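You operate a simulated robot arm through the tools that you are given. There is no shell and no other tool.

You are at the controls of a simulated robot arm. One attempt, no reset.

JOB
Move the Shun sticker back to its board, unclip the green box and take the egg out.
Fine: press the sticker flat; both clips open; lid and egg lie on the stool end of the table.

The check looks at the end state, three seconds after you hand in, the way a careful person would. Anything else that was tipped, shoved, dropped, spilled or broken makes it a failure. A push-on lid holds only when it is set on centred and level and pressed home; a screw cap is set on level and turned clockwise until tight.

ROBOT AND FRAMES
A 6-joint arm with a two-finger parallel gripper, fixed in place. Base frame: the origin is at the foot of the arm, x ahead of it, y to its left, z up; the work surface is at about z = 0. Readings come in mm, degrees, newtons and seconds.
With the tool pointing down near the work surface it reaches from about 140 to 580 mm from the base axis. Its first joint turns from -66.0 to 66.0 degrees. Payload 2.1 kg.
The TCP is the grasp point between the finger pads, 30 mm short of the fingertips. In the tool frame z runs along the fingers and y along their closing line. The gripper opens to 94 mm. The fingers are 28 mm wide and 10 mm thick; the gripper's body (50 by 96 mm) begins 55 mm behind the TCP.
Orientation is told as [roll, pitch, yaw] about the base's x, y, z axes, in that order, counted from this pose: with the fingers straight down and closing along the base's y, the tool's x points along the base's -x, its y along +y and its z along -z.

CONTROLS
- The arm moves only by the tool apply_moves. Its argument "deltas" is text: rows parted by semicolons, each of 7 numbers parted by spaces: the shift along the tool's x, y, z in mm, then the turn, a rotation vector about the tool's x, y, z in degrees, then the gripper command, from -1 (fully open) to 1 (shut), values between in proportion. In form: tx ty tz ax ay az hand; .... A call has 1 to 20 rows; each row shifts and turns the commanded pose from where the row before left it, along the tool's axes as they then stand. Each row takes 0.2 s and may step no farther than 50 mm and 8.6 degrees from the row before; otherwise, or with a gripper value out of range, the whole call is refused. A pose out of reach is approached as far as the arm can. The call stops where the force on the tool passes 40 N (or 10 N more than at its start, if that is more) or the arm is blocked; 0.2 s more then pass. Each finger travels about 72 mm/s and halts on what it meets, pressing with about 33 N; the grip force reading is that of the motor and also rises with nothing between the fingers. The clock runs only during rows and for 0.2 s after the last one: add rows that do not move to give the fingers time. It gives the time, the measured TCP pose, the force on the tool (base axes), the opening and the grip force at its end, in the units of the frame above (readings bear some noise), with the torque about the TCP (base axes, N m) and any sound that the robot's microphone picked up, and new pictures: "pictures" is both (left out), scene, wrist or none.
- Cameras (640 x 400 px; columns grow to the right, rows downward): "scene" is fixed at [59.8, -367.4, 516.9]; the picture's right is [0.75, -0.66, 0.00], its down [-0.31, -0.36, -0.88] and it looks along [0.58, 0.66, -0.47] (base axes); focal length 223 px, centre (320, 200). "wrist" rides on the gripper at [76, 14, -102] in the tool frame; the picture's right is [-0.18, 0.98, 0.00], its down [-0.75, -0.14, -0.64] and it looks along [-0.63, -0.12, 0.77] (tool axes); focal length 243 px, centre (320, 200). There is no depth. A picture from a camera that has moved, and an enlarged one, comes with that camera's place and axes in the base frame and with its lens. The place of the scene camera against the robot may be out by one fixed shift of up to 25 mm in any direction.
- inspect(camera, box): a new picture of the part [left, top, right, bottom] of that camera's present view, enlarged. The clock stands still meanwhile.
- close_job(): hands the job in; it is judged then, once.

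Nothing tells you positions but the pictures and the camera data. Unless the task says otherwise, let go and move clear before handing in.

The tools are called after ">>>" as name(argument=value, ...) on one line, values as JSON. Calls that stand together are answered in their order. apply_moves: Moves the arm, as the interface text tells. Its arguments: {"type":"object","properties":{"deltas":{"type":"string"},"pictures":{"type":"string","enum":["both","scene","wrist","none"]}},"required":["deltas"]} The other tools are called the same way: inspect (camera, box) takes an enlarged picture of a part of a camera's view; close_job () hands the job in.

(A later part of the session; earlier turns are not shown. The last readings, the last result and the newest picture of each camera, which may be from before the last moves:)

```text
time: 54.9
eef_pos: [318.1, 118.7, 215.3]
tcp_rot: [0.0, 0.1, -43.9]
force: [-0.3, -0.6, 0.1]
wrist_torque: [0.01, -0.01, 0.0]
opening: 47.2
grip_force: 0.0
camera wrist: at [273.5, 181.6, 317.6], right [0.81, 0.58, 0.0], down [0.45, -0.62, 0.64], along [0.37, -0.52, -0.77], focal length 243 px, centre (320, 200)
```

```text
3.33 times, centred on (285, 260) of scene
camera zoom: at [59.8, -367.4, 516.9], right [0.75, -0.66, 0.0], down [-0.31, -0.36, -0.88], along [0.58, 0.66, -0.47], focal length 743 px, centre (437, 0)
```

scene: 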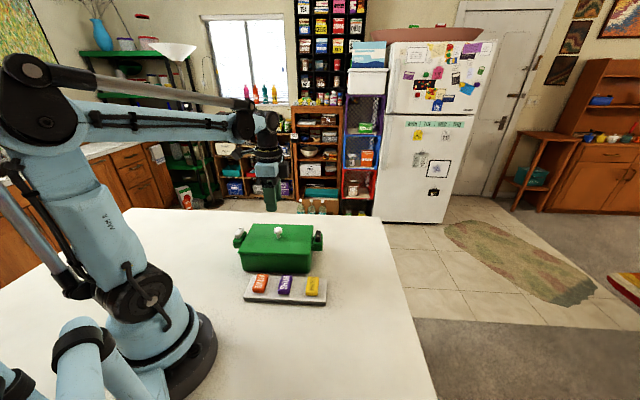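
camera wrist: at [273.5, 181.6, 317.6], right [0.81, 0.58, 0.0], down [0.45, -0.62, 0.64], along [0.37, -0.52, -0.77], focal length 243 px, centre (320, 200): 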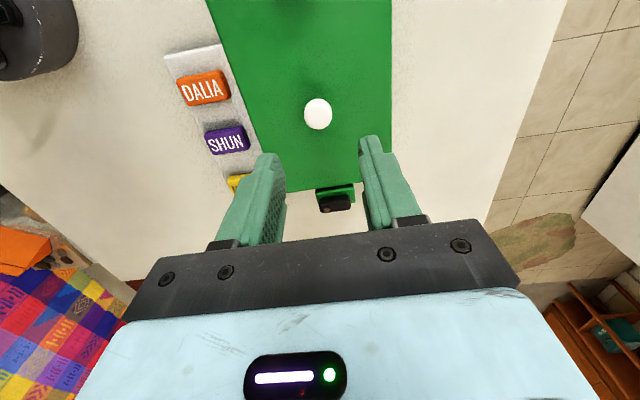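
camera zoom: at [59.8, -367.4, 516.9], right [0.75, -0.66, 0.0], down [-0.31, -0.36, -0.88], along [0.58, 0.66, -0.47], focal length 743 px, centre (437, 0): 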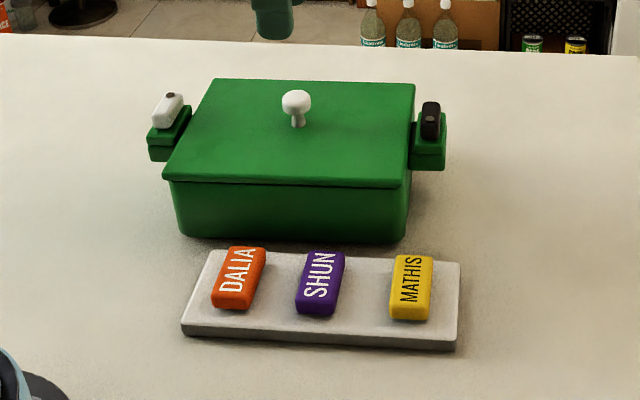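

Both clips are open. Descending around the knob to grip its head.

>>> apply_moves(deltas="-1.2 -1 0 0 0 0 0; 0 0 30 0 0 0 0; 0 0 30 0 0 0 0; 0 0 25 0 0 0 0; 0 0 13 0 0 0 0; 0 0 0 0 0 0 0; 0 0 0 0 0 0 0", pictures="wrist")

>>> inspect(camera="wrist", box=[210, 80, 450, 240])

>>> inspect(camera="scene", box=[240, 205, 320, 255])

```text
time: 56.5
eef_pos: [319.3, 116.7, 118.3]
tcp_rot: [0.0, 0.1, -43.9]
force: [0.2, 0.4, 0.7]
wrist_torque: [-0.04, -0.02, 0.03]
opening: 46.9
grip_force: 0.1
camera wrist: at [273.6, 180.0, 219.6], right [0.81, 0.58, 0.0], down [0.45, -0.62, 0.64], along [0.37, -0.52, -0.77], focal length 243 px, centre (320, 200)
```

wrist: 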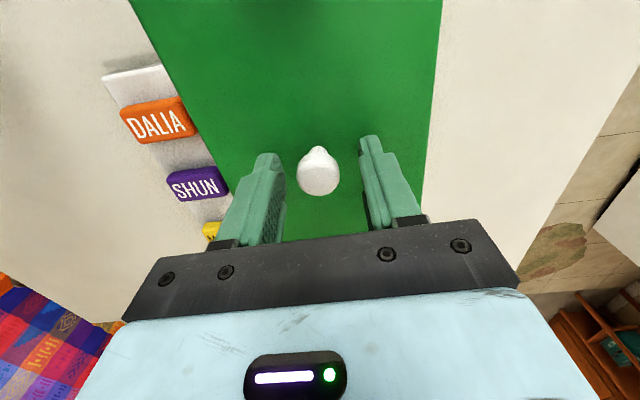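

```text
2.50 times, centred on (330, 160) of wrist
camera zoom: at [273.6, 180.0, 219.6], right [0.81, 0.58, 0.0], down [0.45, -0.62, 0.64], along [0.37, -0.52, -0.77], focal length 606 px, centre (295, 300)
```

zoom: 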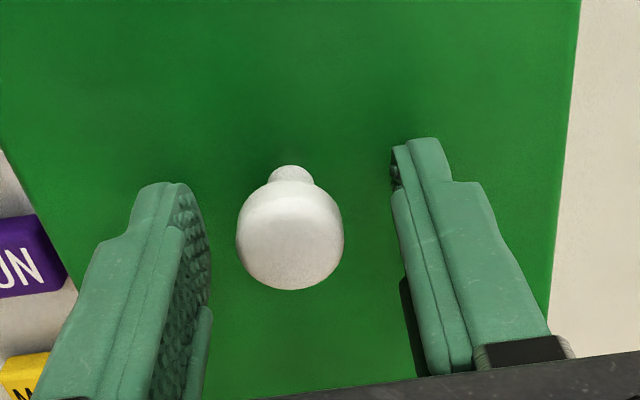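

```text
8.00 times, centred on (280, 230) of scene
camera zoom: at [59.8, -367.4, 516.9], right [0.75, -0.66, 0.0], down [-0.31, -0.36, -0.88], along [0.58, 0.66, -0.47], focal length 1784 px, centre (640, -40)
```

zoom: 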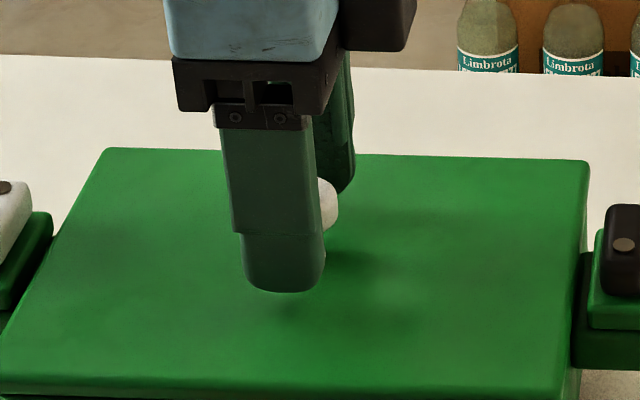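

>>> apply_moves(deltas="0 0 2 0 0 0 0.3; 0 0 0 0 0 0 1; 0 0 0 0 0 0 1; 0 0 0 0 0 0 1", pictures="none")

>>> apply_moves(deltas="0 0 -1 0 0 0 1; 0 0 -2 0 0 0 1; 0 0 -3 0 0 0 1; 0 0 -4 0 0 0 1; 0 0 0 0 0 0 1", pictures="wrist")

>>> inspect(camera="scene", box=[220, 200, 350, 320])

```text
time: 57.5
eef_pos: [319.0, 117.8, 114.9]
tcp_rot: [-0.1, 0.1, -43.9]
force: [-4.6, -4.9, 5.6]
wrist_torque: [-0.06, 0.1, 0.0]
opening: 23.5
grip_force: 33.3
```

```text
time: 58.7
eef_pos: [320.1, 117.1, 125.6]
tcp_rot: [0.0, 0.2, -43.8]
force: [0.6, -0.3, -1.1]
wrist_torque: [0.0, -0.02, -0.04]
opening: 23.1
grip_force: 33.1
heard: snap
camera wrist: at [273.5, 180.0, 227.6], right [0.81, 0.58, 0.0], down [0.45, -0.62, 0.64], along [0.37, -0.52, -0.77], focal length 243 px, centre (320, 200)
```

wrist: 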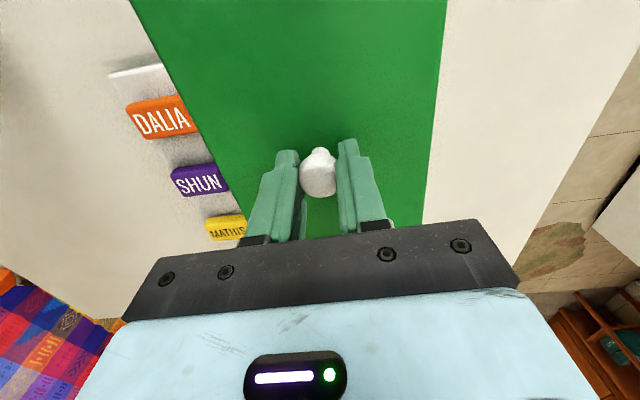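

```text
3.33 times, centred on (285, 260) of scene
camera zoom: at [59.8, -367.4, 516.9], right [0.75, -0.66, 0.0], down [-0.31, -0.36, -0.88], along [0.58, 0.66, -0.47], focal length 743 px, centre (437, 0)
```

zoom: 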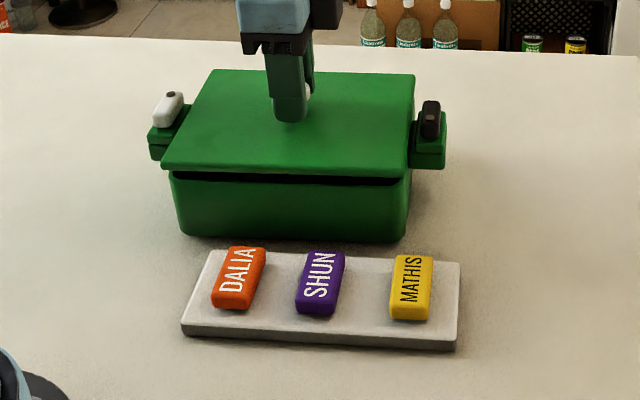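

A snap as the push-on lid came free; it is lifting level. I'll raise it clear.

>>> apply_moves(deltas="0 0 -10 0 0 0 1; 0 0 -15 0 0 0 1; 0 0 -20 0 0 0 1; 0 0 -20 0 0 0 1; 0 0 -20 0 0 0 1; 0 0 -20 0 0 0 1; 0 0 0 0 0 0 1", pictures="both")

>>> inspect(camera="scene", box=[200, 170, 360, 320])

```text
time: 60.3
eef_pos: [319.4, 116.9, 230.9]
tcp_rot: [0.0, 0.2, -43.8]
force: [0.3, 0.8, -1.1]
wrist_torque: [0.0, 0.01, 0.01]
opening: 23.4
grip_force: 32.4
camera wrist: at [273.8, 180.2, 332.9], right [0.81, 0.58, 0.0], down [0.45, -0.62, 0.64], along [0.37, -0.52, -0.77], focal length 243 px, centre (320, 200)
```

scene: 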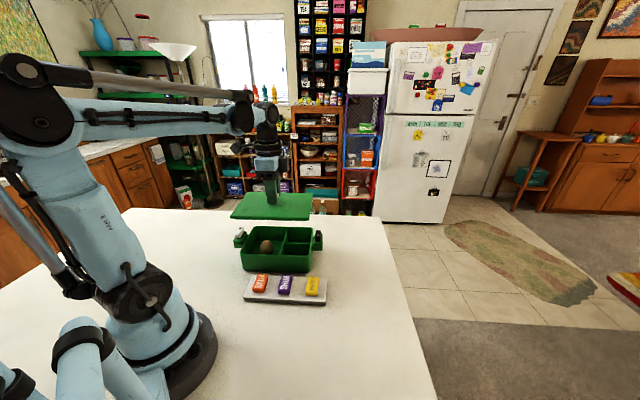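
wrist: 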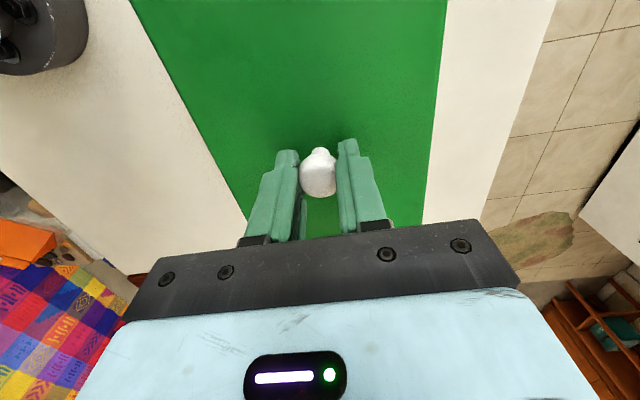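

```text
2.67 times, centred on (280, 245) of scene
camera zoom: at [59.8, -367.4, 516.9], right [0.75, -0.66, 0.0], down [-0.31, -0.36, -0.88], along [0.58, 0.66, -0.47], focal length 595 px, centre (427, 80)
```

zoom: 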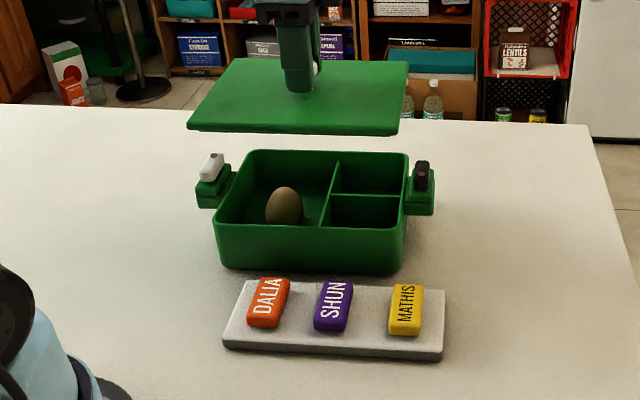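

The lid is off and level. The box shows a brown egg in the large compartment. I'll carry the lid to the stool end, near (262,−233).

>>> apply_moves(deltas="-5 -7.3 0 0 0 0 1; -10 -14.6 0 0 0 0 1; -13.37 -19.5 0 0 0 0 1; -13.37 -19.5 0 0 0 0 1; -13.37 -19.5 0 0 0 0 1; -13.37 -19.5 0 0 0 0 1; -13.37 -19.5 0 0 0 0 1; -13.37 -19.5 0 0 0 0 1; -13.37 -19.5 0 0 0 0 1; -13.37 -19.5 0 0 0 0 1; -13.37 -19.5 0 0 0 0 1; -13.37 -19.5 0 0 0 0 1; -13.37 -19.5 0 0 0 0 1; -13.37 -19.5 0 0 0 0 1; -13.37 -19.5 0 0 0 0 1; -8 -11.7 0 0 0 0 1; -3.7 -5.5 0 0 0 0 1; 0 0 0 0 0 0 1; 0 0 0 0 0 0 1", pictures="both")

>>> inspect(camera="scene", box=[200, 200, 440, 400])

```text
time: 64.3
eef_pos: [261.1, -232.4, 230.8]
tcp_rot: [0.0, 0.2, -43.9]
force: [0.8, -0.4, -1.0]
wrist_torque: [0.02, 0.0, 0.0]
opening: 23.4
grip_force: 33.3
camera wrist: at [216.1, -170.4, 332.4], right [0.81, 0.58, 0.0], down [0.45, -0.62, 0.64], along [0.37, -0.52, -0.77], focal length 243 px, centre (320, 200)
```

scene: 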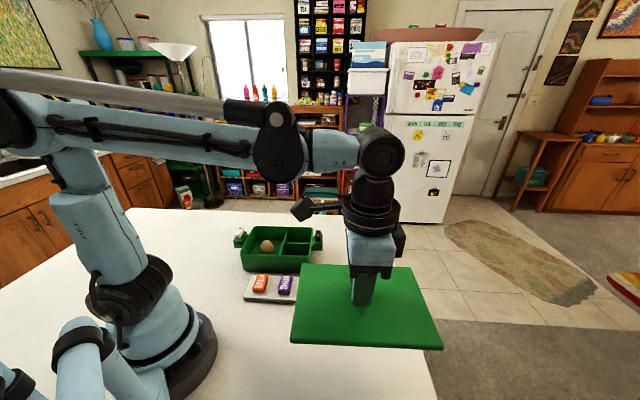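
wrist: 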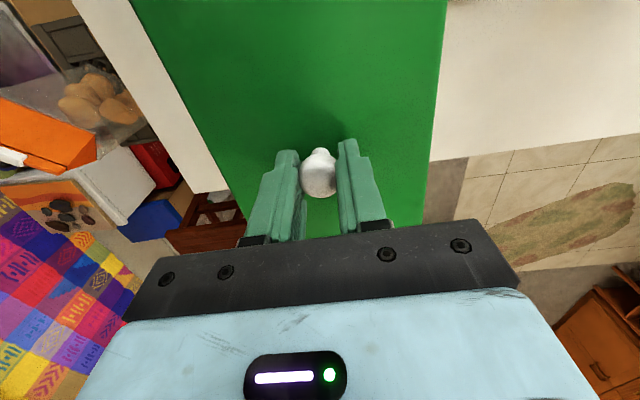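

```text
2.00 times, centred on (320, 300) of scene
camera zoom: at [59.8, -367.4, 516.9], right [0.75, -0.66, 0.0], down [-0.31, -0.36, -0.88], along [0.58, 0.66, -0.47], focal length 446 px, centre (320, 0)
```

zoom: 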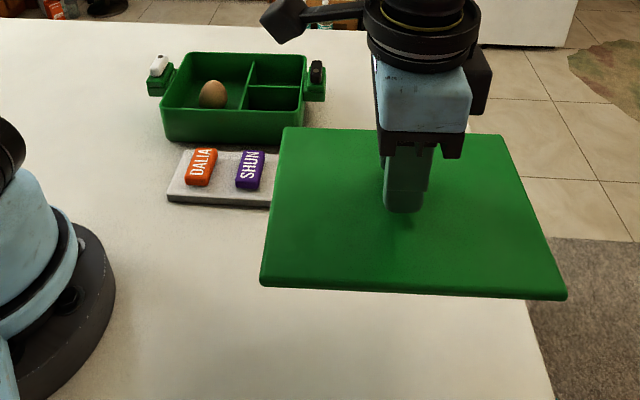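

Table edge toward the stool is at n≈497, so the lid fits with margin. Lowering it straight down.

>>> apply_moves(deltas="0 0 12 0 0 0 1; 0 0 25 0 0 0 1; 0 0 25 0 0 0 1; 0 0 25 0 0 0 1; 0 0 25 0 0 0 1; 0 0 25 0 0 0 1; 0 0 18 0 0 0 1; 0 0 10 0 0 0 1; 0 0 5 0 0 0 1; 0 0 0 0 0 0 1; 0 0 0 0 0 0 1", pictures="both")

>>> inspect(camera="scene", box=[220, 220, 440, 400])

```text
time: 66.7
eef_pos: [261.0, -233.6, 60.5]
tcp_rot: [0.0, 0.1, -43.8]
force: [0.2, 0.5, -0.1]
wrist_torque: [0.0, 0.01, -0.02]
opening: 23.4
grip_force: 33.1
camera wrist: at [216.2, -170.3, 162.2], right [0.81, 0.58, 0.0], down [0.45, -0.62, 0.64], along [0.37, -0.52, -0.77], focal length 243 px, centre (320, 200)
```

scene: 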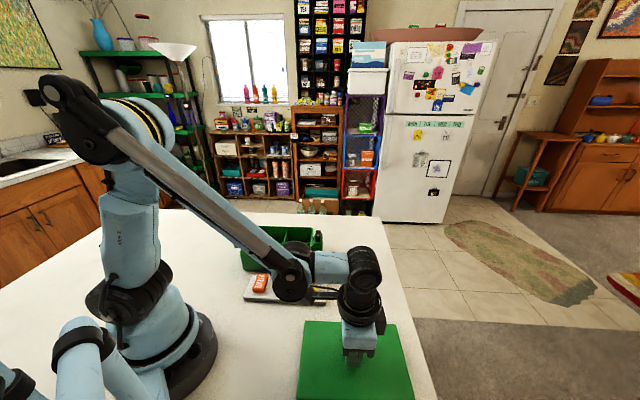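
wrist: 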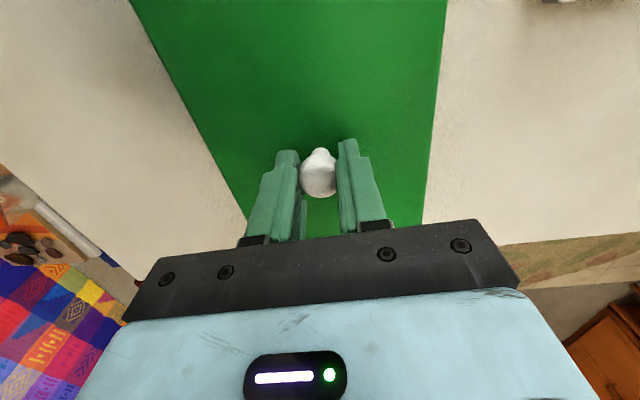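

```text
2.22 times, centred on (330, 310) of scene
camera zoom: at [59.8, -367.4, 516.9], right [0.75, -0.66, 0.0], down [-0.31, -0.36, -0.88], along [0.58, 0.66, -0.47], focal length 496 px, centre (298, -44)
```

zoom: 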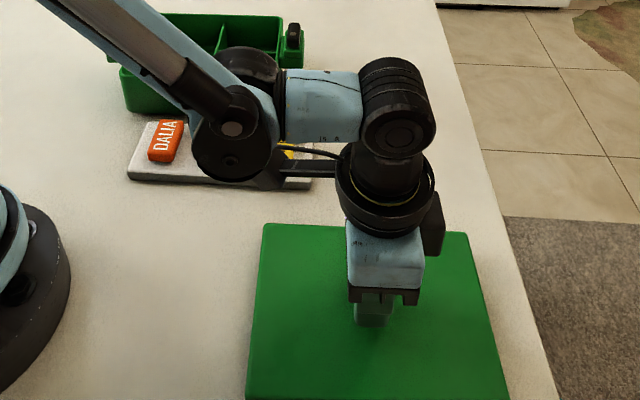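

>>> apply_moves(deltas="0 0 3 0 0 0 1; 0 0 2 0 0 0 1; 0 0 2 0 0 0 1; 0 0 0 0 0 0 1", pictures="none")

```text
time: 67.7
eef_pos: [260.8, -233.2, 53.8]
tcp_rot: [0.0, 0.1, -43.8]
force: [0.5, -0.6, -0.8]
wrist_torque: [-0.03, 0.01, 0.0]
opening: 23.4
grip_force: 33.2
```

>>> apply_moves(deltas="0 0 1 0 0 0 1; 0 0 1 0 0 0 1; 0 0 1 0 0 0 1; 0 0 0 0 0 0 1", pictures="none")

```text
time: 68.4
eef_pos: [261.7, -233.1, 51.5]
tcp_rot: [0.1, 0.2, -43.8]
force: [0.2, 0.9, 12.6]
wrist_torque: [-0.03, -0.05, 0.03]
opening: 23.5
grip_force: 33.6
stopped in row 3: the force on the tool passed its limit at 44 N (the readings are from after the stop); the commanded pose is now the measured one
```

The lid is on the table. Releasing and rising.

>>> apply_moves(deltas="0 0 0 0 0 0 0.4; 0 0 0 0 0 0 0.1; 0 0 0 0 0 0 0; 0 0 -5 0 0 0 0; 0 0 -20 0 0 0 0; 0 0 -40 0 0 0 0; 0 0 -40 0 0 0 0; 0 0 -45 0 0 0 0; 0 0 -45 0 0 0 0; 0 0 0 0 0 0 0", pictures="both")

>>> inspect(camera="scene", box=[200, 200, 440, 400])

```text
time: 70.6
eef_pos: [261.6, -233.2, 247.0]
tcp_rot: [0.1, 0.1, -43.9]
force: [0.3, 0.6, 0.5]
wrist_torque: [0.0, 0.01, -0.03]
opening: 47.1
grip_force: 0.0
camera wrist: at [215.7, -170.7, 349.6], right [0.81, 0.58, 0.0], down [0.45, -0.62, 0.64], along [0.37, -0.52, -0.77], focal length 243 px, centre (320, 200)
```

scene: 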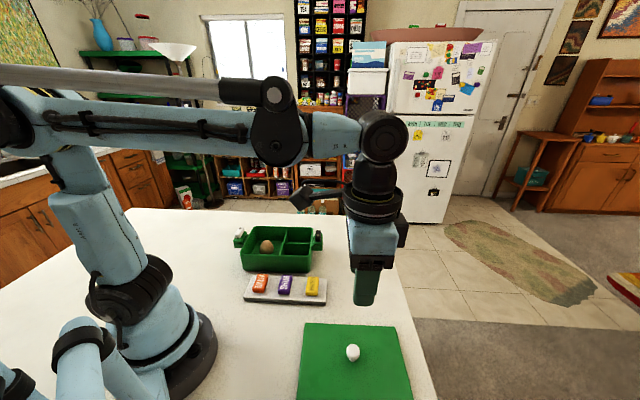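
wrist: 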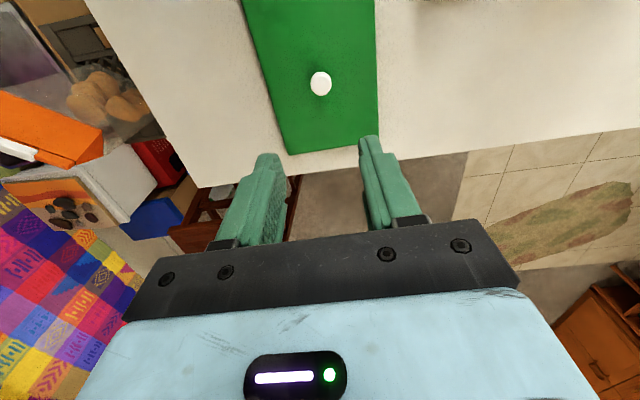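

```text
2.00 times, centred on (320, 300) of scene
camera zoom: at [59.8, -367.4, 516.9], right [0.75, -0.66, 0.0], down [-0.31, -0.36, -0.88], along [0.58, 0.66, -0.47], focal length 446 px, centre (320, 0)
```

zoom: 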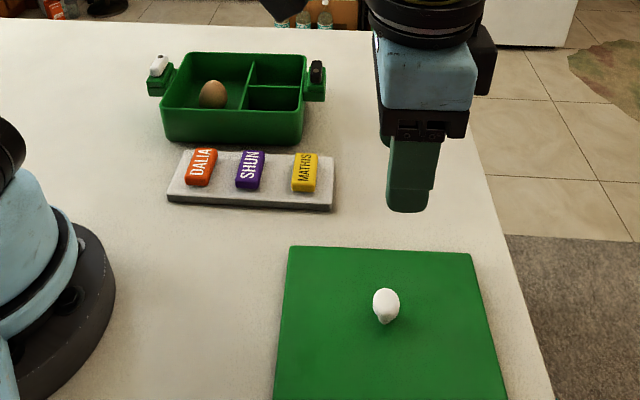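

The lid lies flat at the stool end. Now over to the egg compartment for a look.

>>> apply_moves(deltas="10 12 0 0 0 0 -0.5; 20.3 24.13 0 0 0 0 -0.5; 20.3 24.13 0 0 0 0 -0.5; 20.3 24.13 0 0 0 0 -0.5; 20.3 24.13 0 0 0 0 -0.5; 20.3 24.13 0 0 0 0 -0.5; 20.3 24.13 0 0 0 0 -0.5; 20.3 24.13 0 0 0 0 -0.5; 20.3 24.13 0 0 0 0 -0.5; 20.3 24.13 0 0 0 0 -0.5; 20.3 24.13 0 0 0 0 -0.5; 20.3 24.13 0 0 0 0 -0.5; 20.3 24.13 0 0 0 0 -0.5; 0 0 0 0 0 0 -0.5; 0 0 0 0 0 0 -0.5", pictures="both")

>>> inspect(camera="wrist", box=[200, 0, 440, 160])

>>> inspect(camera="scene", box=[225, 215, 335, 285])

```text
time: 73.8
eef_pos: [288.0, 160.0, 247.6]
tcp_rot: [0.1, 0.2, -43.8]
force: [0.0, -0.6, -0.3]
wrist_torque: [0.0, -0.01, 0.01]
opening: 70.8
grip_force: 0.1
camera wrist: at [242.2, 222.3, 349.6], right [0.81, 0.58, 0.0], down [0.45, -0.62, 0.64], along [0.37, -0.52, -0.77], focal length 243 px, centre (320, 200)
```

scene: 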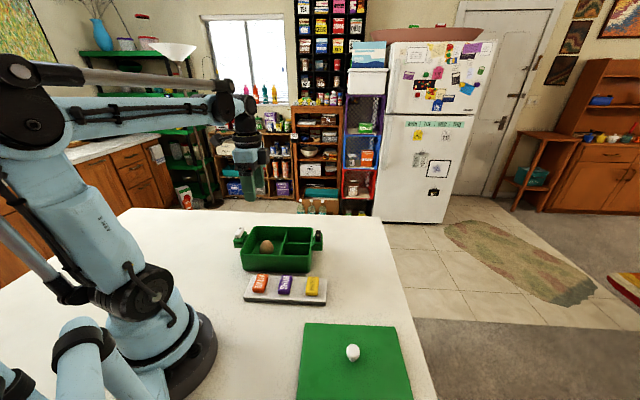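
wrist: 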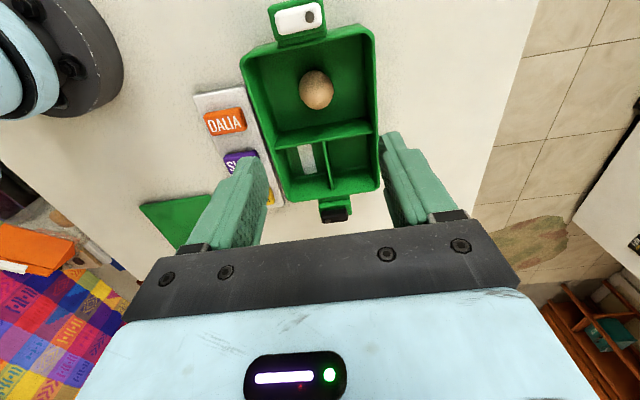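

```text
2.50 times, centred on (320, 80) of wrist
camera zoom: at [242.2, 222.3, 349.6], right [0.81, 0.58, 0.0], down [0.45, -0.62, 0.64], along [0.37, -0.52, -0.77], focal length 606 px, centre (320, 500)
```

zoom: 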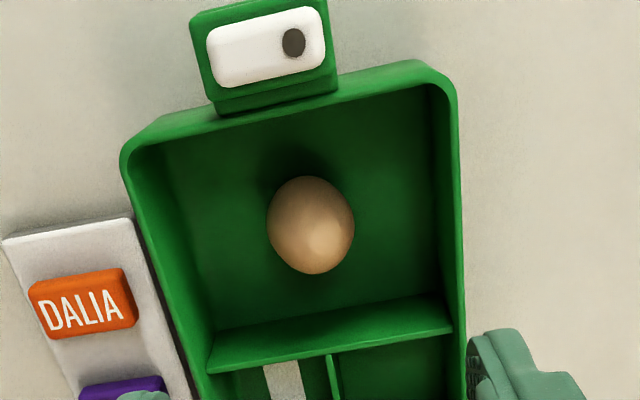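

```text
5.71 times, centred on (280, 250) of scene
camera zoom: at [59.8, -367.4, 516.9], right [0.75, -0.66, 0.0], down [-0.31, -0.36, -0.88], along [0.58, 0.66, -0.47], focal length 1274 px, centre (549, -86)
```

zoom: 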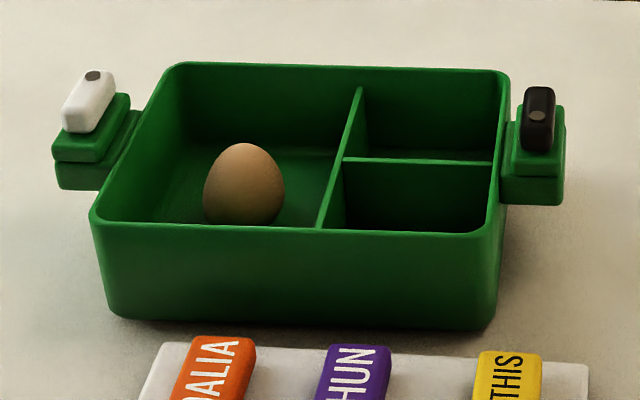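

>>> inspect(camera="wrist", box=[280, 50, 360, 130])

>>> inspect(camera="scene", box=[250, 230, 290, 260])

>>> inspect(camera="wrist", box=[270, 120, 390, 230])

```text
5.00 times, centred on (320, 90) of wrist
camera zoom: at [242.2, 222.3, 349.6], right [0.81, 0.58, 0.0], down [0.45, -0.62, 0.64], along [0.37, -0.52, -0.77], focal length 1213 px, centre (320, 750)
```

zoom: 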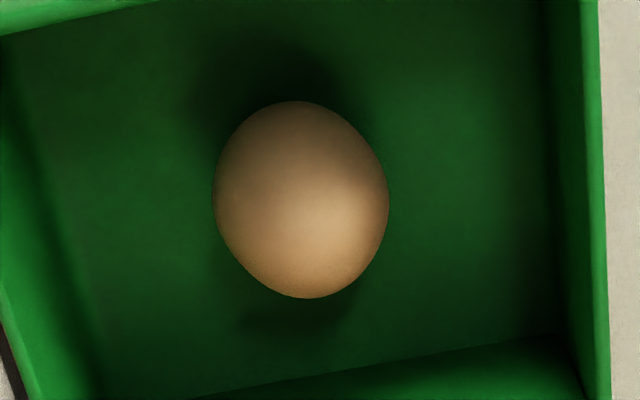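

```text
13.33 times, centred on (270, 245) of scene
camera zoom: at [59.8, -367.4, 516.9], right [0.75, -0.66, 0.0], down [-0.31, -0.36, -0.88], along [0.58, 0.66, -0.47], focal length 2973 px, centre (987, -400)
```

zoom: 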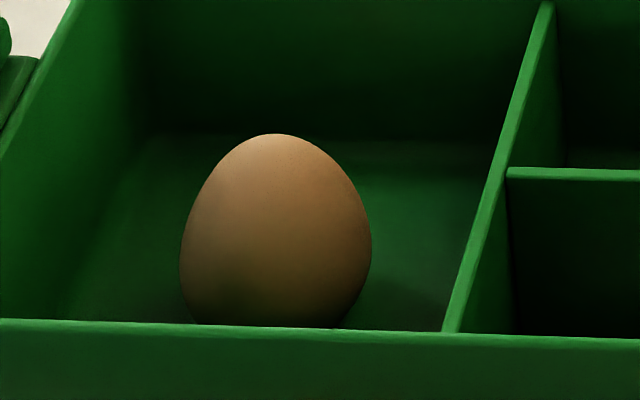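

```text
3.64 times, centred on (330, 175) of wrist
camera zoom: at [242.2, 222.3, 349.6], right [0.81, 0.58, 0.0], down [0.45, -0.62, 0.64], along [0.37, -0.52, -0.77], focal length 882 px, centre (284, 291)
```

zoom: 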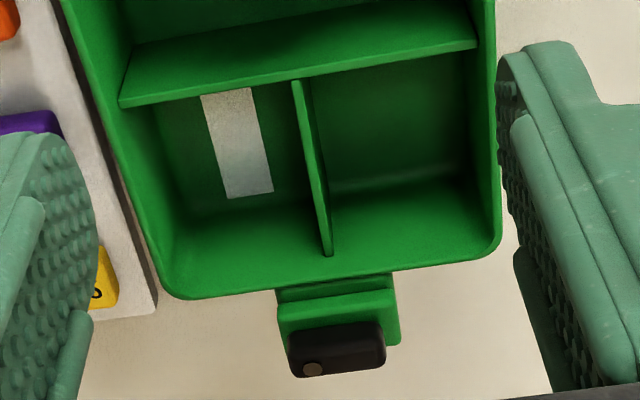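

The egg stands in the middle of the large compartment near (290,148.5). I'll centre above it and partly descend to refine.

>>> apply_moves(deltas="-4.65 -3.5 10 0 0 0 -0.5; -4.65 -3.5 20 0 0 0 -0.5; 0 0 30 0 0 0 -0.5; 0 0 30 0 0 0 -0.5; 0 0 10 0 0 0 -0.5; 0 0 0 0 0 0 -0.5; 0 0 0 0 0 0 -0.5", pictures="both")

>>> inspect(camera="wrist", box=[200, 20, 440, 180])

```text
time: 75.4
eef_pos: [288.9, 148.3, 147.0]
tcp_rot: [0.0, 0.2, -43.7]
force: [-0.2, 0.8, 0.3]
wrist_torque: [-0.03, -0.05, -0.01]
opening: 70.3
grip_force: 0.0
camera wrist: at [243.2, 210.9, 250.1], right [0.81, 0.58, 0.0], down [0.45, -0.62, 0.64], along [0.37, -0.52, -0.77], focal length 243 px, centre (320, 200)
```

scene: 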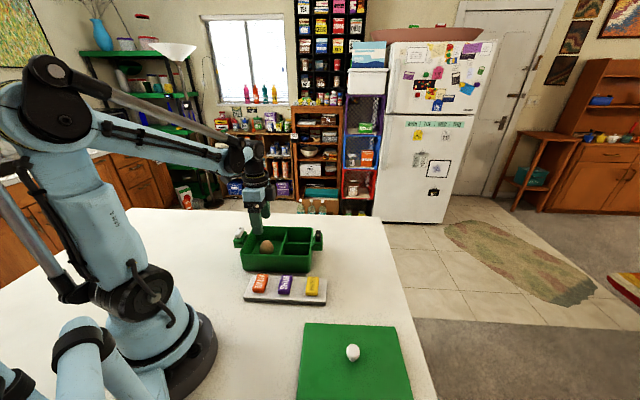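
wrist: 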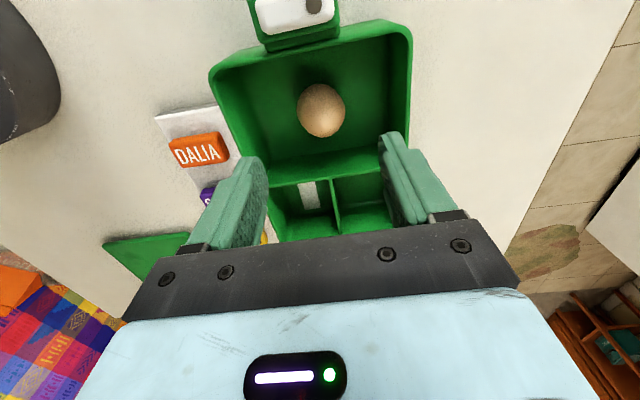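

```text
2.50 times, centred on (320, 100) of wrist
camera zoom: at [243.2, 210.9, 250.1], right [0.81, 0.58, 0.0], down [0.45, -0.62, 0.64], along [0.37, -0.52, -0.77], focal length 606 px, centre (320, 450)
```

zoom: 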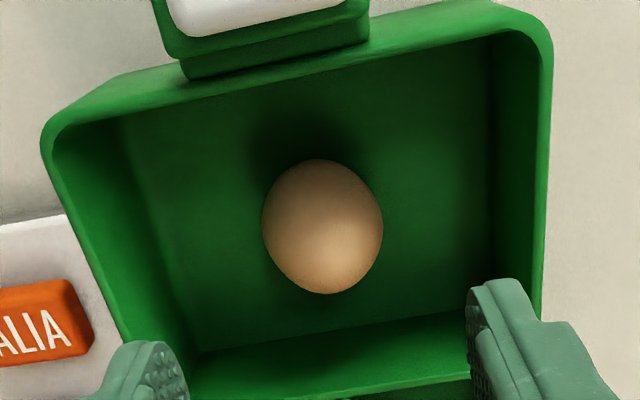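

>>> apply_moves(deltas="0 0 20 0 0 0 -0.5; 0 0 25 0 0 0 -0.5; 0 0 25 0 0 0 -0.5; 0 0 15 0 0 0 -0.5; 0 0 0 0 0 0 -0.5; 0 0 0 0 0 0 -0.5", pictures="both")

>>> inspect(camera="wrist", box=[180, 60, 460, 240])

>>> inspect(camera="scene", box=[225, 200, 335, 285])

```text
time: 76.8
eef_pos: [288.2, 148.0, 61.6]
tcp_rot: [0.0, 0.2, -43.8]
force: [-0.6, -0.3, 0.6]
wrist_torque: [0.01, 0.02, -0.01]
opening: 70.5
grip_force: 0.1
camera wrist: at [243.0, 211.0, 164.6], right [0.81, 0.58, 0.0], down [0.45, -0.62, 0.64], along [0.37, -0.52, -0.77], focal length 243 px, centre (320, 200)
```

scene: 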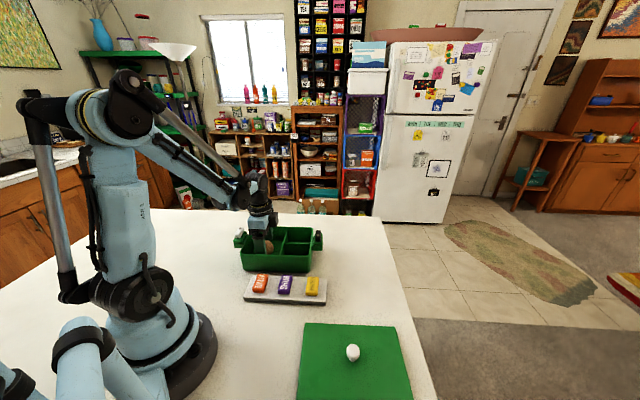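
wrist: 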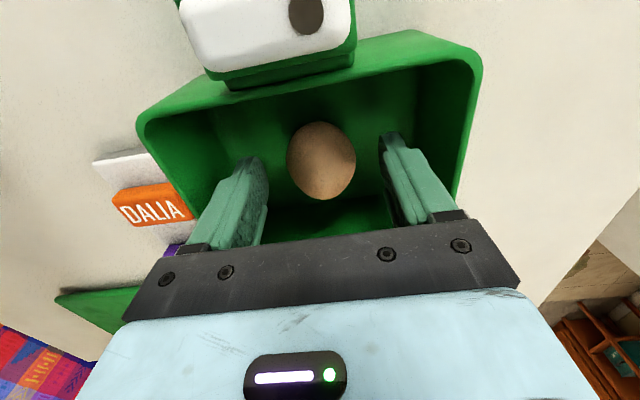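

```text
2.22 times, centred on (320, 150) of wrist
camera zoom: at [243.0, 211.0, 164.6], right [0.81, 0.58, 0.0], down [0.45, -0.62, 0.64], along [0.37, -0.52, -0.77], focal length 539 px, centre (320, 311)
```

zoom: 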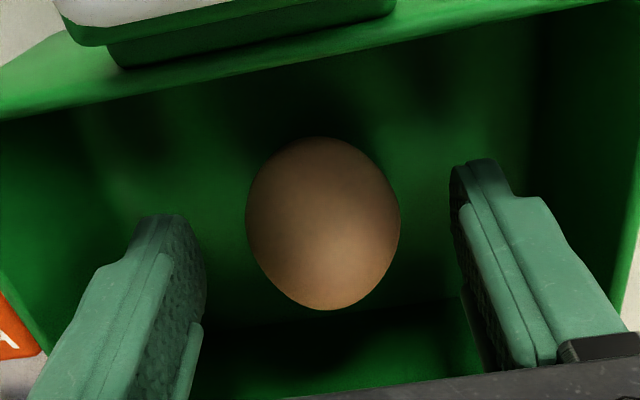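

```text
4.71 times, centred on (280, 242) of scene
camera zoom: at [59.8, -367.4, 516.9], right [0.75, -0.66, 0.0], down [-0.31, -0.36, -0.88], along [0.58, 0.66, -0.47], focal length 1049 px, centre (508, 0)
```

zoom: 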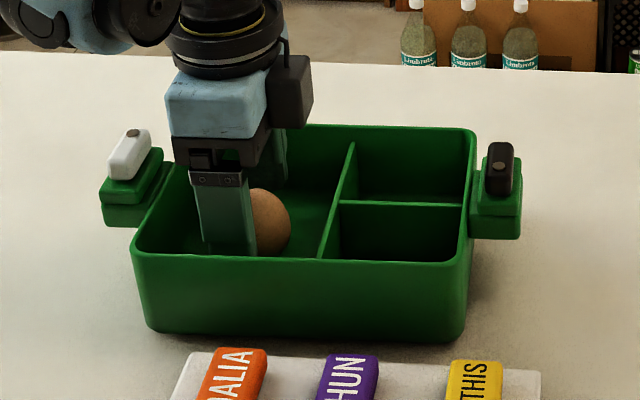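

>>> apply_moves(deltas="0 0 4 0 0 0 -0.5; 0 0 4 0 0 0 -0.5; 0 0 3 0 0 0 -0.5; 0 0 0 0 0 0 -0.2; 0 0 0 0 0 0 -0.1; 0 0 0 0 0 0 -0.05; 0 0 0 0 0 0 -0.05", pictures="wrist")

>>> inspect(camera="wrist", box=[180, 60, 460, 240])

```text
time: 78.4
eef_pos: [288.9, 149.1, 52.2]
tcp_rot: [-0.1, 0.2, -43.8]
force: [0.6, 0.2, 0.7]
wrist_torque: [0.01, 0.0, -0.01]
opening: 49.4
grip_force: 0.0
camera wrist: at [243.6, 211.3, 153.6], right [0.81, 0.58, 0.0], down [0.45, -0.62, 0.64], along [0.37, -0.52, -0.77], focal length 243 px, centre (320, 200)
```

wrist: 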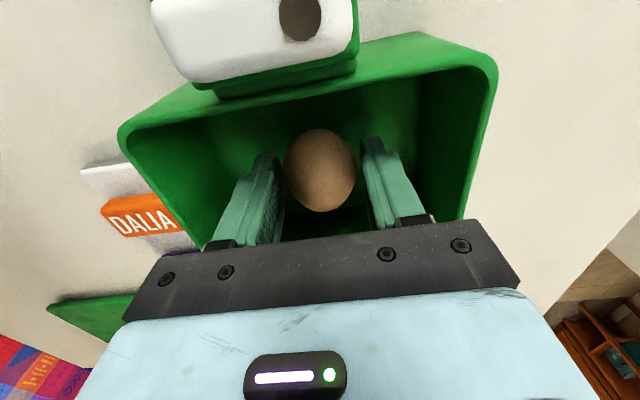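

```text
2.22 times, centred on (320, 150) of wrist
camera zoom: at [243.6, 211.3, 153.6], right [0.81, 0.58, 0.0], down [0.45, -0.62, 0.64], along [0.37, -0.52, -0.77], focal length 539 px, centre (320, 311)
```

zoom: 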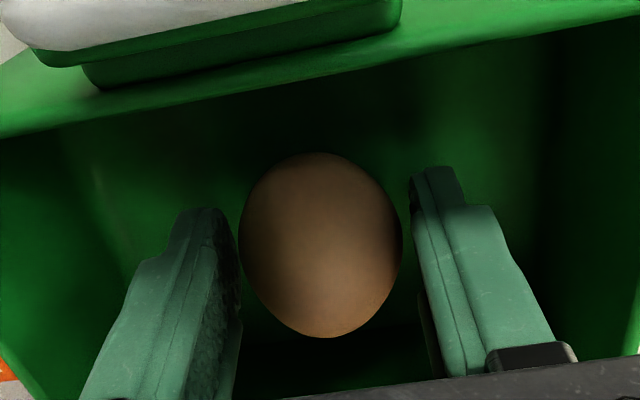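

>>> apply_moves(deltas="0 0 2 0 0 0 -0.05; 0 0 2 0 0 0 0; 0 0 0 0 0 0 0.03; 0 0 0 0 0 0 0.03", pictures="none")

>>> apply_moves(deltas="0 0 0 0 0 0 0.06; 0 0 0 0 0 0 0.06; 0 0 0 0 0 0 0.06", pictures="none")

```text
time: 79.4
eef_pos: [289.0, 147.7, 47.3]
tcp_rot: [0.0, 0.3, -43.7]
force: [0.1, 0.3, 0.5]
wrist_torque: [0.01, -0.03, 0.0]
opening: 45.7
grip_force: 0.1
```

```text
time: 80.2
eef_pos: [288.5, 148.3, 46.8]
tcp_rot: [-0.1, 0.2, -43.9]
force: [0.2, 0.3, 0.7]
wrist_torque: [-0.02, -0.01, -0.02]
opening: 44.1
grip_force: 0.0
```

>>> apply_moves(deltas="0 0 0 0 0 0 0.085; 0 0 0 0 0 0 0.085; 0 0 0 0 0 0 0.085", pictures="none")

>>> apply_moves(deltas="0 0 0 0 0 0 0.105; 0 0 0 0 0 0 0.105; 0 0 0 0 0 0 0.105", pictures="wrist")

>>> inspect(camera="wrist", box=[180, 60, 460, 240])

```text
time: 81.0
eef_pos: [288.5, 148.4, 47.1]
tcp_rot: [0.0, 0.2, -43.7]
force: [0.2, 0.8, -0.5]
wrist_torque: [0.0, -0.01, -0.02]
opening: 43.6
grip_force: 0.6
```

```text
time: 81.8
eef_pos: [289.7, 148.1, 46.4]
tcp_rot: [-0.1, 0.2, -43.8]
force: [0.6, -0.6, -0.3]
wrist_torque: [-0.02, 0.04, -0.01]
opening: 43.0
grip_force: 12.5
camera wrist: at [243.4, 211.2, 149.3], right [0.81, 0.58, 0.0], down [0.45, -0.62, 0.64], along [0.37, -0.52, -0.77], focal length 243 px, centre (320, 200)
```

wrist: 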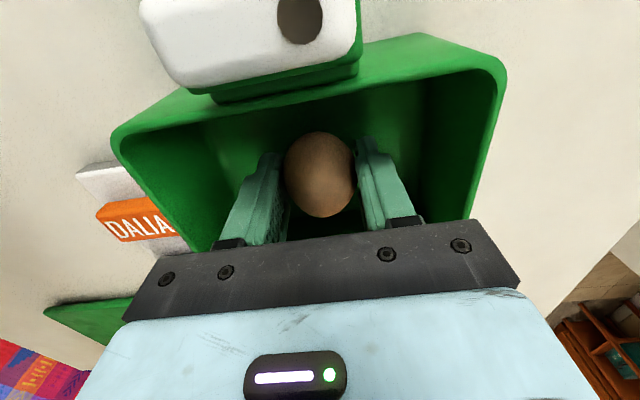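

```text
2.22 times, centred on (320, 150) of wrist
camera zoom: at [243.4, 211.2, 149.3], right [0.81, 0.58, 0.0], down [0.45, -0.62, 0.64], along [0.37, -0.52, -0.77], focal length 539 px, centre (320, 311)
```

zoom: 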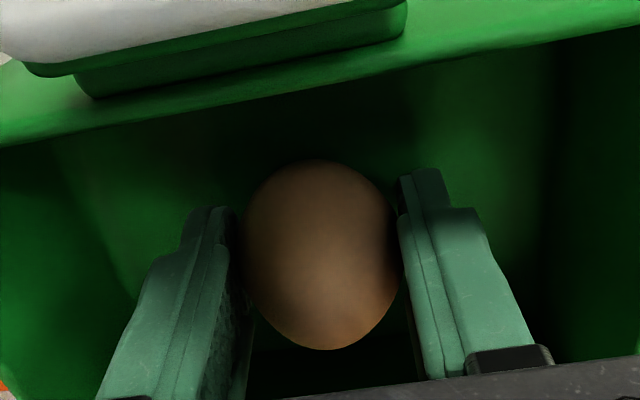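

The egg is held gently (about 12 N at 43 mm). Lifting slowly.

>>> apply_moves(deltas="0 0 -2 0 0 0 0.105; 0 0 -4 0 0 0 0.105; 0 0 -6 0 0 0 0.105; 0 0 -8 0 0 0 0.105; 0 0 0 0 0 0 0.105", pictures="wrist")

>>> inspect(camera="scene", box=[225, 200, 335, 285])

```text
time: 83.0
eef_pos: [289.6, 149.2, 67.0]
tcp_rot: [0.0, 0.3, -43.7]
force: [-1.2, 0.7, -0.7]
wrist_torque: [-0.04, 0.02, 0.03]
opening: 42.7
grip_force: 11.9
camera wrist: at [243.8, 211.3, 169.7], right [0.81, 0.58, 0.0], down [0.45, -0.62, 0.64], along [0.37, -0.52, -0.77], focal length 243 px, centre (320, 200)
```

wrist: 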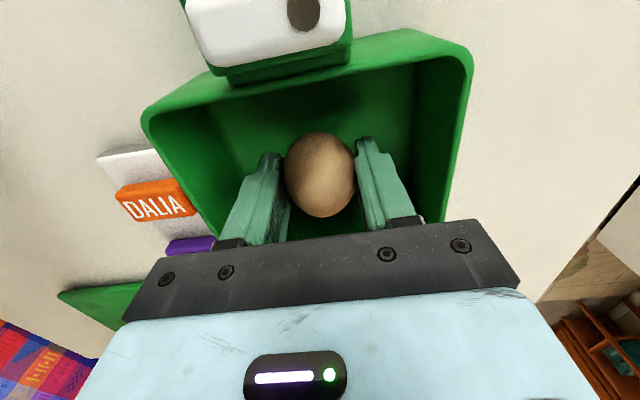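

```text
4.71 times, centred on (280, 242) of scene
camera zoom: at [59.8, -367.4, 516.9], right [0.75, -0.66, 0.0], down [-0.31, -0.36, -0.88], along [0.58, 0.66, -0.47], focal length 1049 px, centre (508, 0)
```

zoom: 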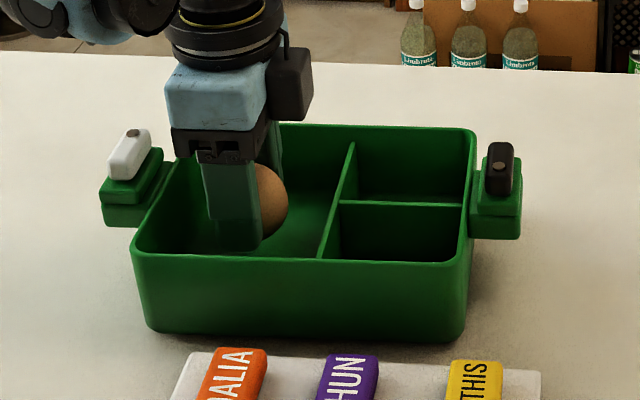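

>>> apply_moves(deltas="0 0 -12 0 0 0 0.105; 0 0 -18 0 0 0 0.105; 0 0 -22 0 0 0 0.105; 0 0 -24 0 0 0 0.105; 0 0 -24 0 0 0 0.105; 0 0 -15 0 0 0 0.105; 0 0 -8 0 0 0 0.105; 0 0 0 0 0 0 0.105", pictures="both")

>>> inspect(camera="scene", box=[225, 180, 335, 285])

```text
time: 84.8
eef_pos: [290.7, 149.2, 189.7]
tcp_rot: [0.0, 0.2, -43.9]
force: [0.1, 0.2, -0.3]
wrist_torque: [0.0, 0.0, 0.01]
opening: 42.8
grip_force: 12.3
camera wrist: at [243.5, 211.1, 292.9], right [0.81, 0.58, 0.0], down [0.45, -0.62, 0.64], along [0.37, -0.52, -0.77], focal length 243 px, centre (320, 200)
```

scene: 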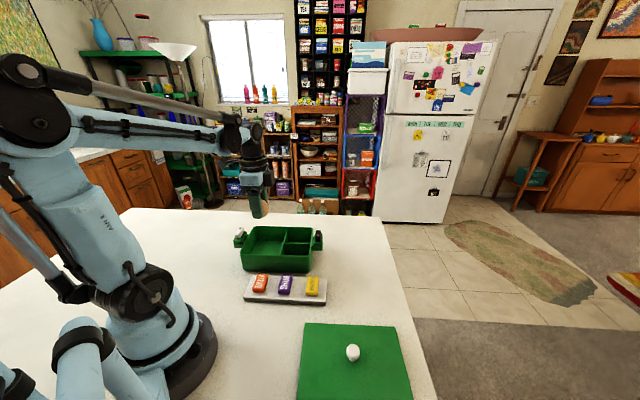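
wrist: 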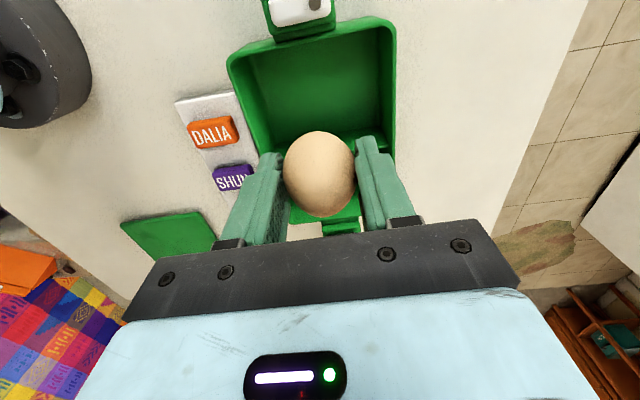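

```text
3.81 times, centred on (280, 232) of scene
camera zoom: at [59.8, -367.4, 516.9], right [0.75, -0.66, 0.0], down [-0.31, -0.36, -0.88], along [0.58, 0.66, -0.47], focal length 850 px, centre (472, 76)
```

zoom: 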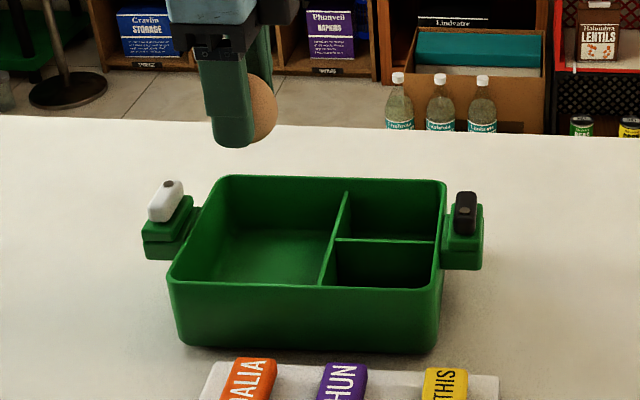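

The egg is clear of the box. Carrying it over to the stool end near (357,−145).

>>> apply_moves(deltas="-5 -3.3 0 0 0 0 0.105; -10 -6.6 0 0 0 0 0.105; -16.5 -10.8 0 0 0 0 0.105; -16.5 -10.8 0 0 0 0 0.105; -16.5 -10.8 0 0 0 0 0.105; -16.5 -10.8 0 0 0 0 0.105; -16.5 -10.8 0 0 0 0 0.105; -16.5 -10.8 0 0 0 0 0.105; -16.5 -10.8 0 0 0 0 0.105; -16.5 -10.8 0 0 0 0 0.105; -16.5 -10.8 0 0 0 0 0.105; -16.5 -10.8 0 0 0 0 0.105; -16.5 -10.8 0 0 0 0 0.105; -16.5 -10.8 0 0 0 0 0.105; -16.5 -10.8 0 0 0 0 0.105; -16.5 -10.8 0 0 0 0 0.105; -6 -4 0 0 0 0 0.105; 0 0 0 0 0 0 0.105; 0 0 0 0 0 0 0.105", pictures="both")

>>> inspect(camera="scene", box=[220, 200, 440, 370])

```text
time: 88.8
eef_pos: [356.9, -145.6, 189.1]
tcp_rot: [0.0, 0.2, -43.7]
force: [-0.5, -0.5, -0.5]
wrist_torque: [0.01, -0.02, 0.04]
opening: 43.3
grip_force: 5.7
camera wrist: at [311.4, -83.1, 292.0], right [0.81, 0.58, 0.0], down [0.45, -0.62, 0.64], along [0.37, -0.52, -0.77], focal length 243 px, centre (320, 200)
```

scene: 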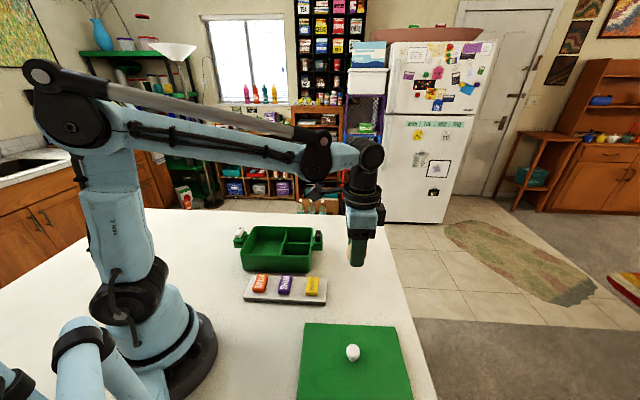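
wrist: 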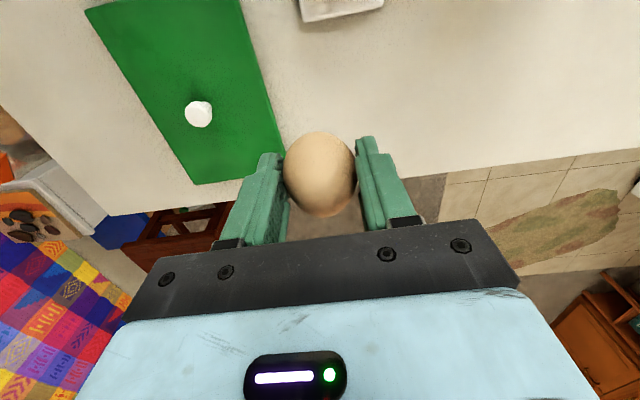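

```text
2.35 times, centred on (330, 285) of scene
camera zoom: at [59.8, -367.4, 516.9], right [0.75, -0.66, 0.0], down [-0.31, -0.36, -0.88], along [0.58, 0.66, -0.47], focal length 525 px, centre (296, 0)
```

zoom: 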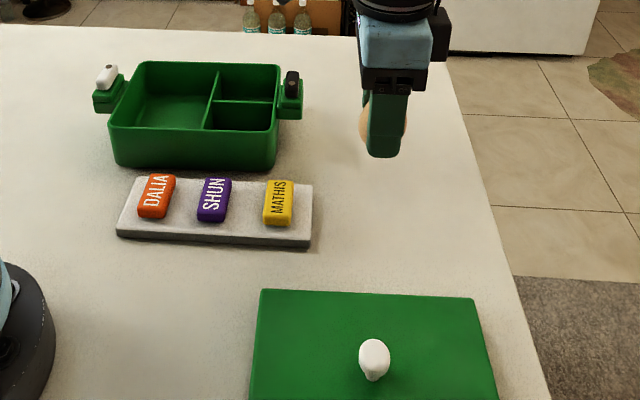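

>>> apply_moves(deltas="0 0 12 0 0 0 0.105; 0 0 22 0 0 0 0.105; 0 0 25 0 0 0 0.105; 0 0 25 0 0 0 0.105; 0 0 22 0 0 0 0.105; 0 0 15 0 0 0 0.105; 0 0 9 0 0 0 0.105; 0 0 5 0 0 0 0.105; 0 0 0 0 0 0 0.105; 0 0 0 0 0 0 0.105", pictures="both")

>>> inspect(camera="scene", box=[300, 230, 420, 330])

```text
time: 91.0
eef_pos: [355.8, -145.8, 54.1]
tcp_rot: [0.0, 0.2, -43.8]
force: [0.8, -0.3, -0.7]
wrist_torque: [0.02, -0.01, 0.0]
opening: 43.1
grip_force: 1.0
camera wrist: at [310.8, -82.3, 156.9], right [0.81, 0.58, 0.0], down [0.45, -0.62, 0.64], along [0.37, -0.52, -0.77], focal length 243 px, centre (320, 200)
```

scene: 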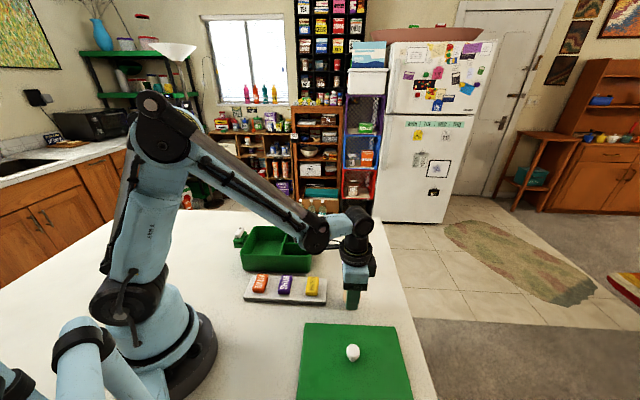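
wrist: 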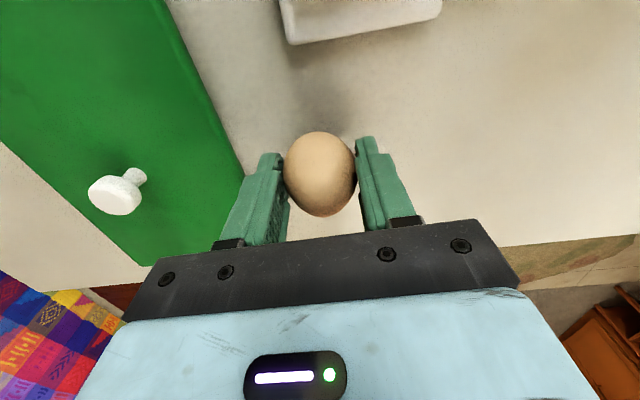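

```text
4.00 times, centred on (360, 280) of scene
camera zoom: at [59.8, -367.4, 516.9], right [0.75, -0.66, 0.0], down [-0.31, -0.36, -0.88], along [0.58, 0.66, -0.47], focal length 892 px, centre (160, -120)
```

zoom: 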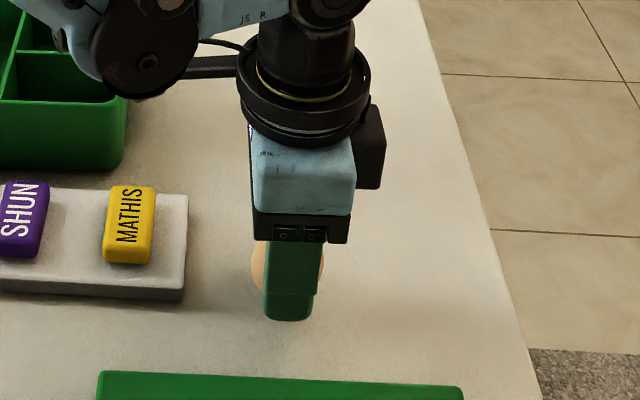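

Grip reading has eased, so I'll tighten slightly and then lower in small steps.

>>> apply_moves(deltas="0 0 0 0 0 0 0.12; 0 0 2 0 0 0 0.12; 0 0 2 0 0 0 0.12; 0 0 0 0 0 0 0.12", pictures="none")

>>> inspect(camera="scene", box=[330, 270, 380, 315])

```text
time: 92.0
eef_pos: [355.6, -144.1, 50.3]
tcp_rot: [0.1, 0.1, -43.9]
force: [-0.5, 0.0, -0.9]
wrist_torque: [-0.01, -0.03, 0.0]
opening: 42.6
grip_force: 33.4
```

```text
8.89 times, centred on (355, 292) of scene
camera zoom: at [59.8, -367.4, 516.9], right [0.75, -0.66, 0.0], down [-0.31, -0.36, -0.88], along [0.58, 0.66, -0.47], focal length 1982 px, centre (9, -622)
```

zoom: 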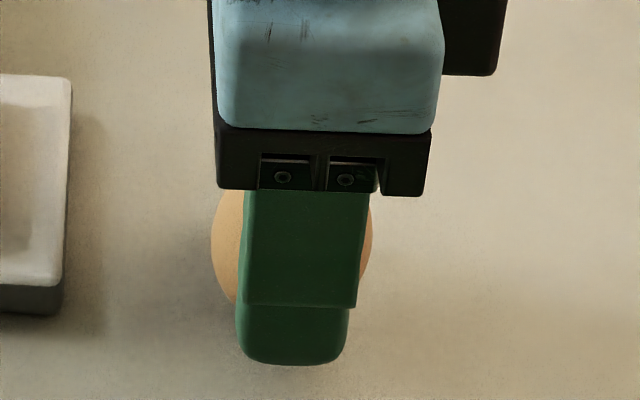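

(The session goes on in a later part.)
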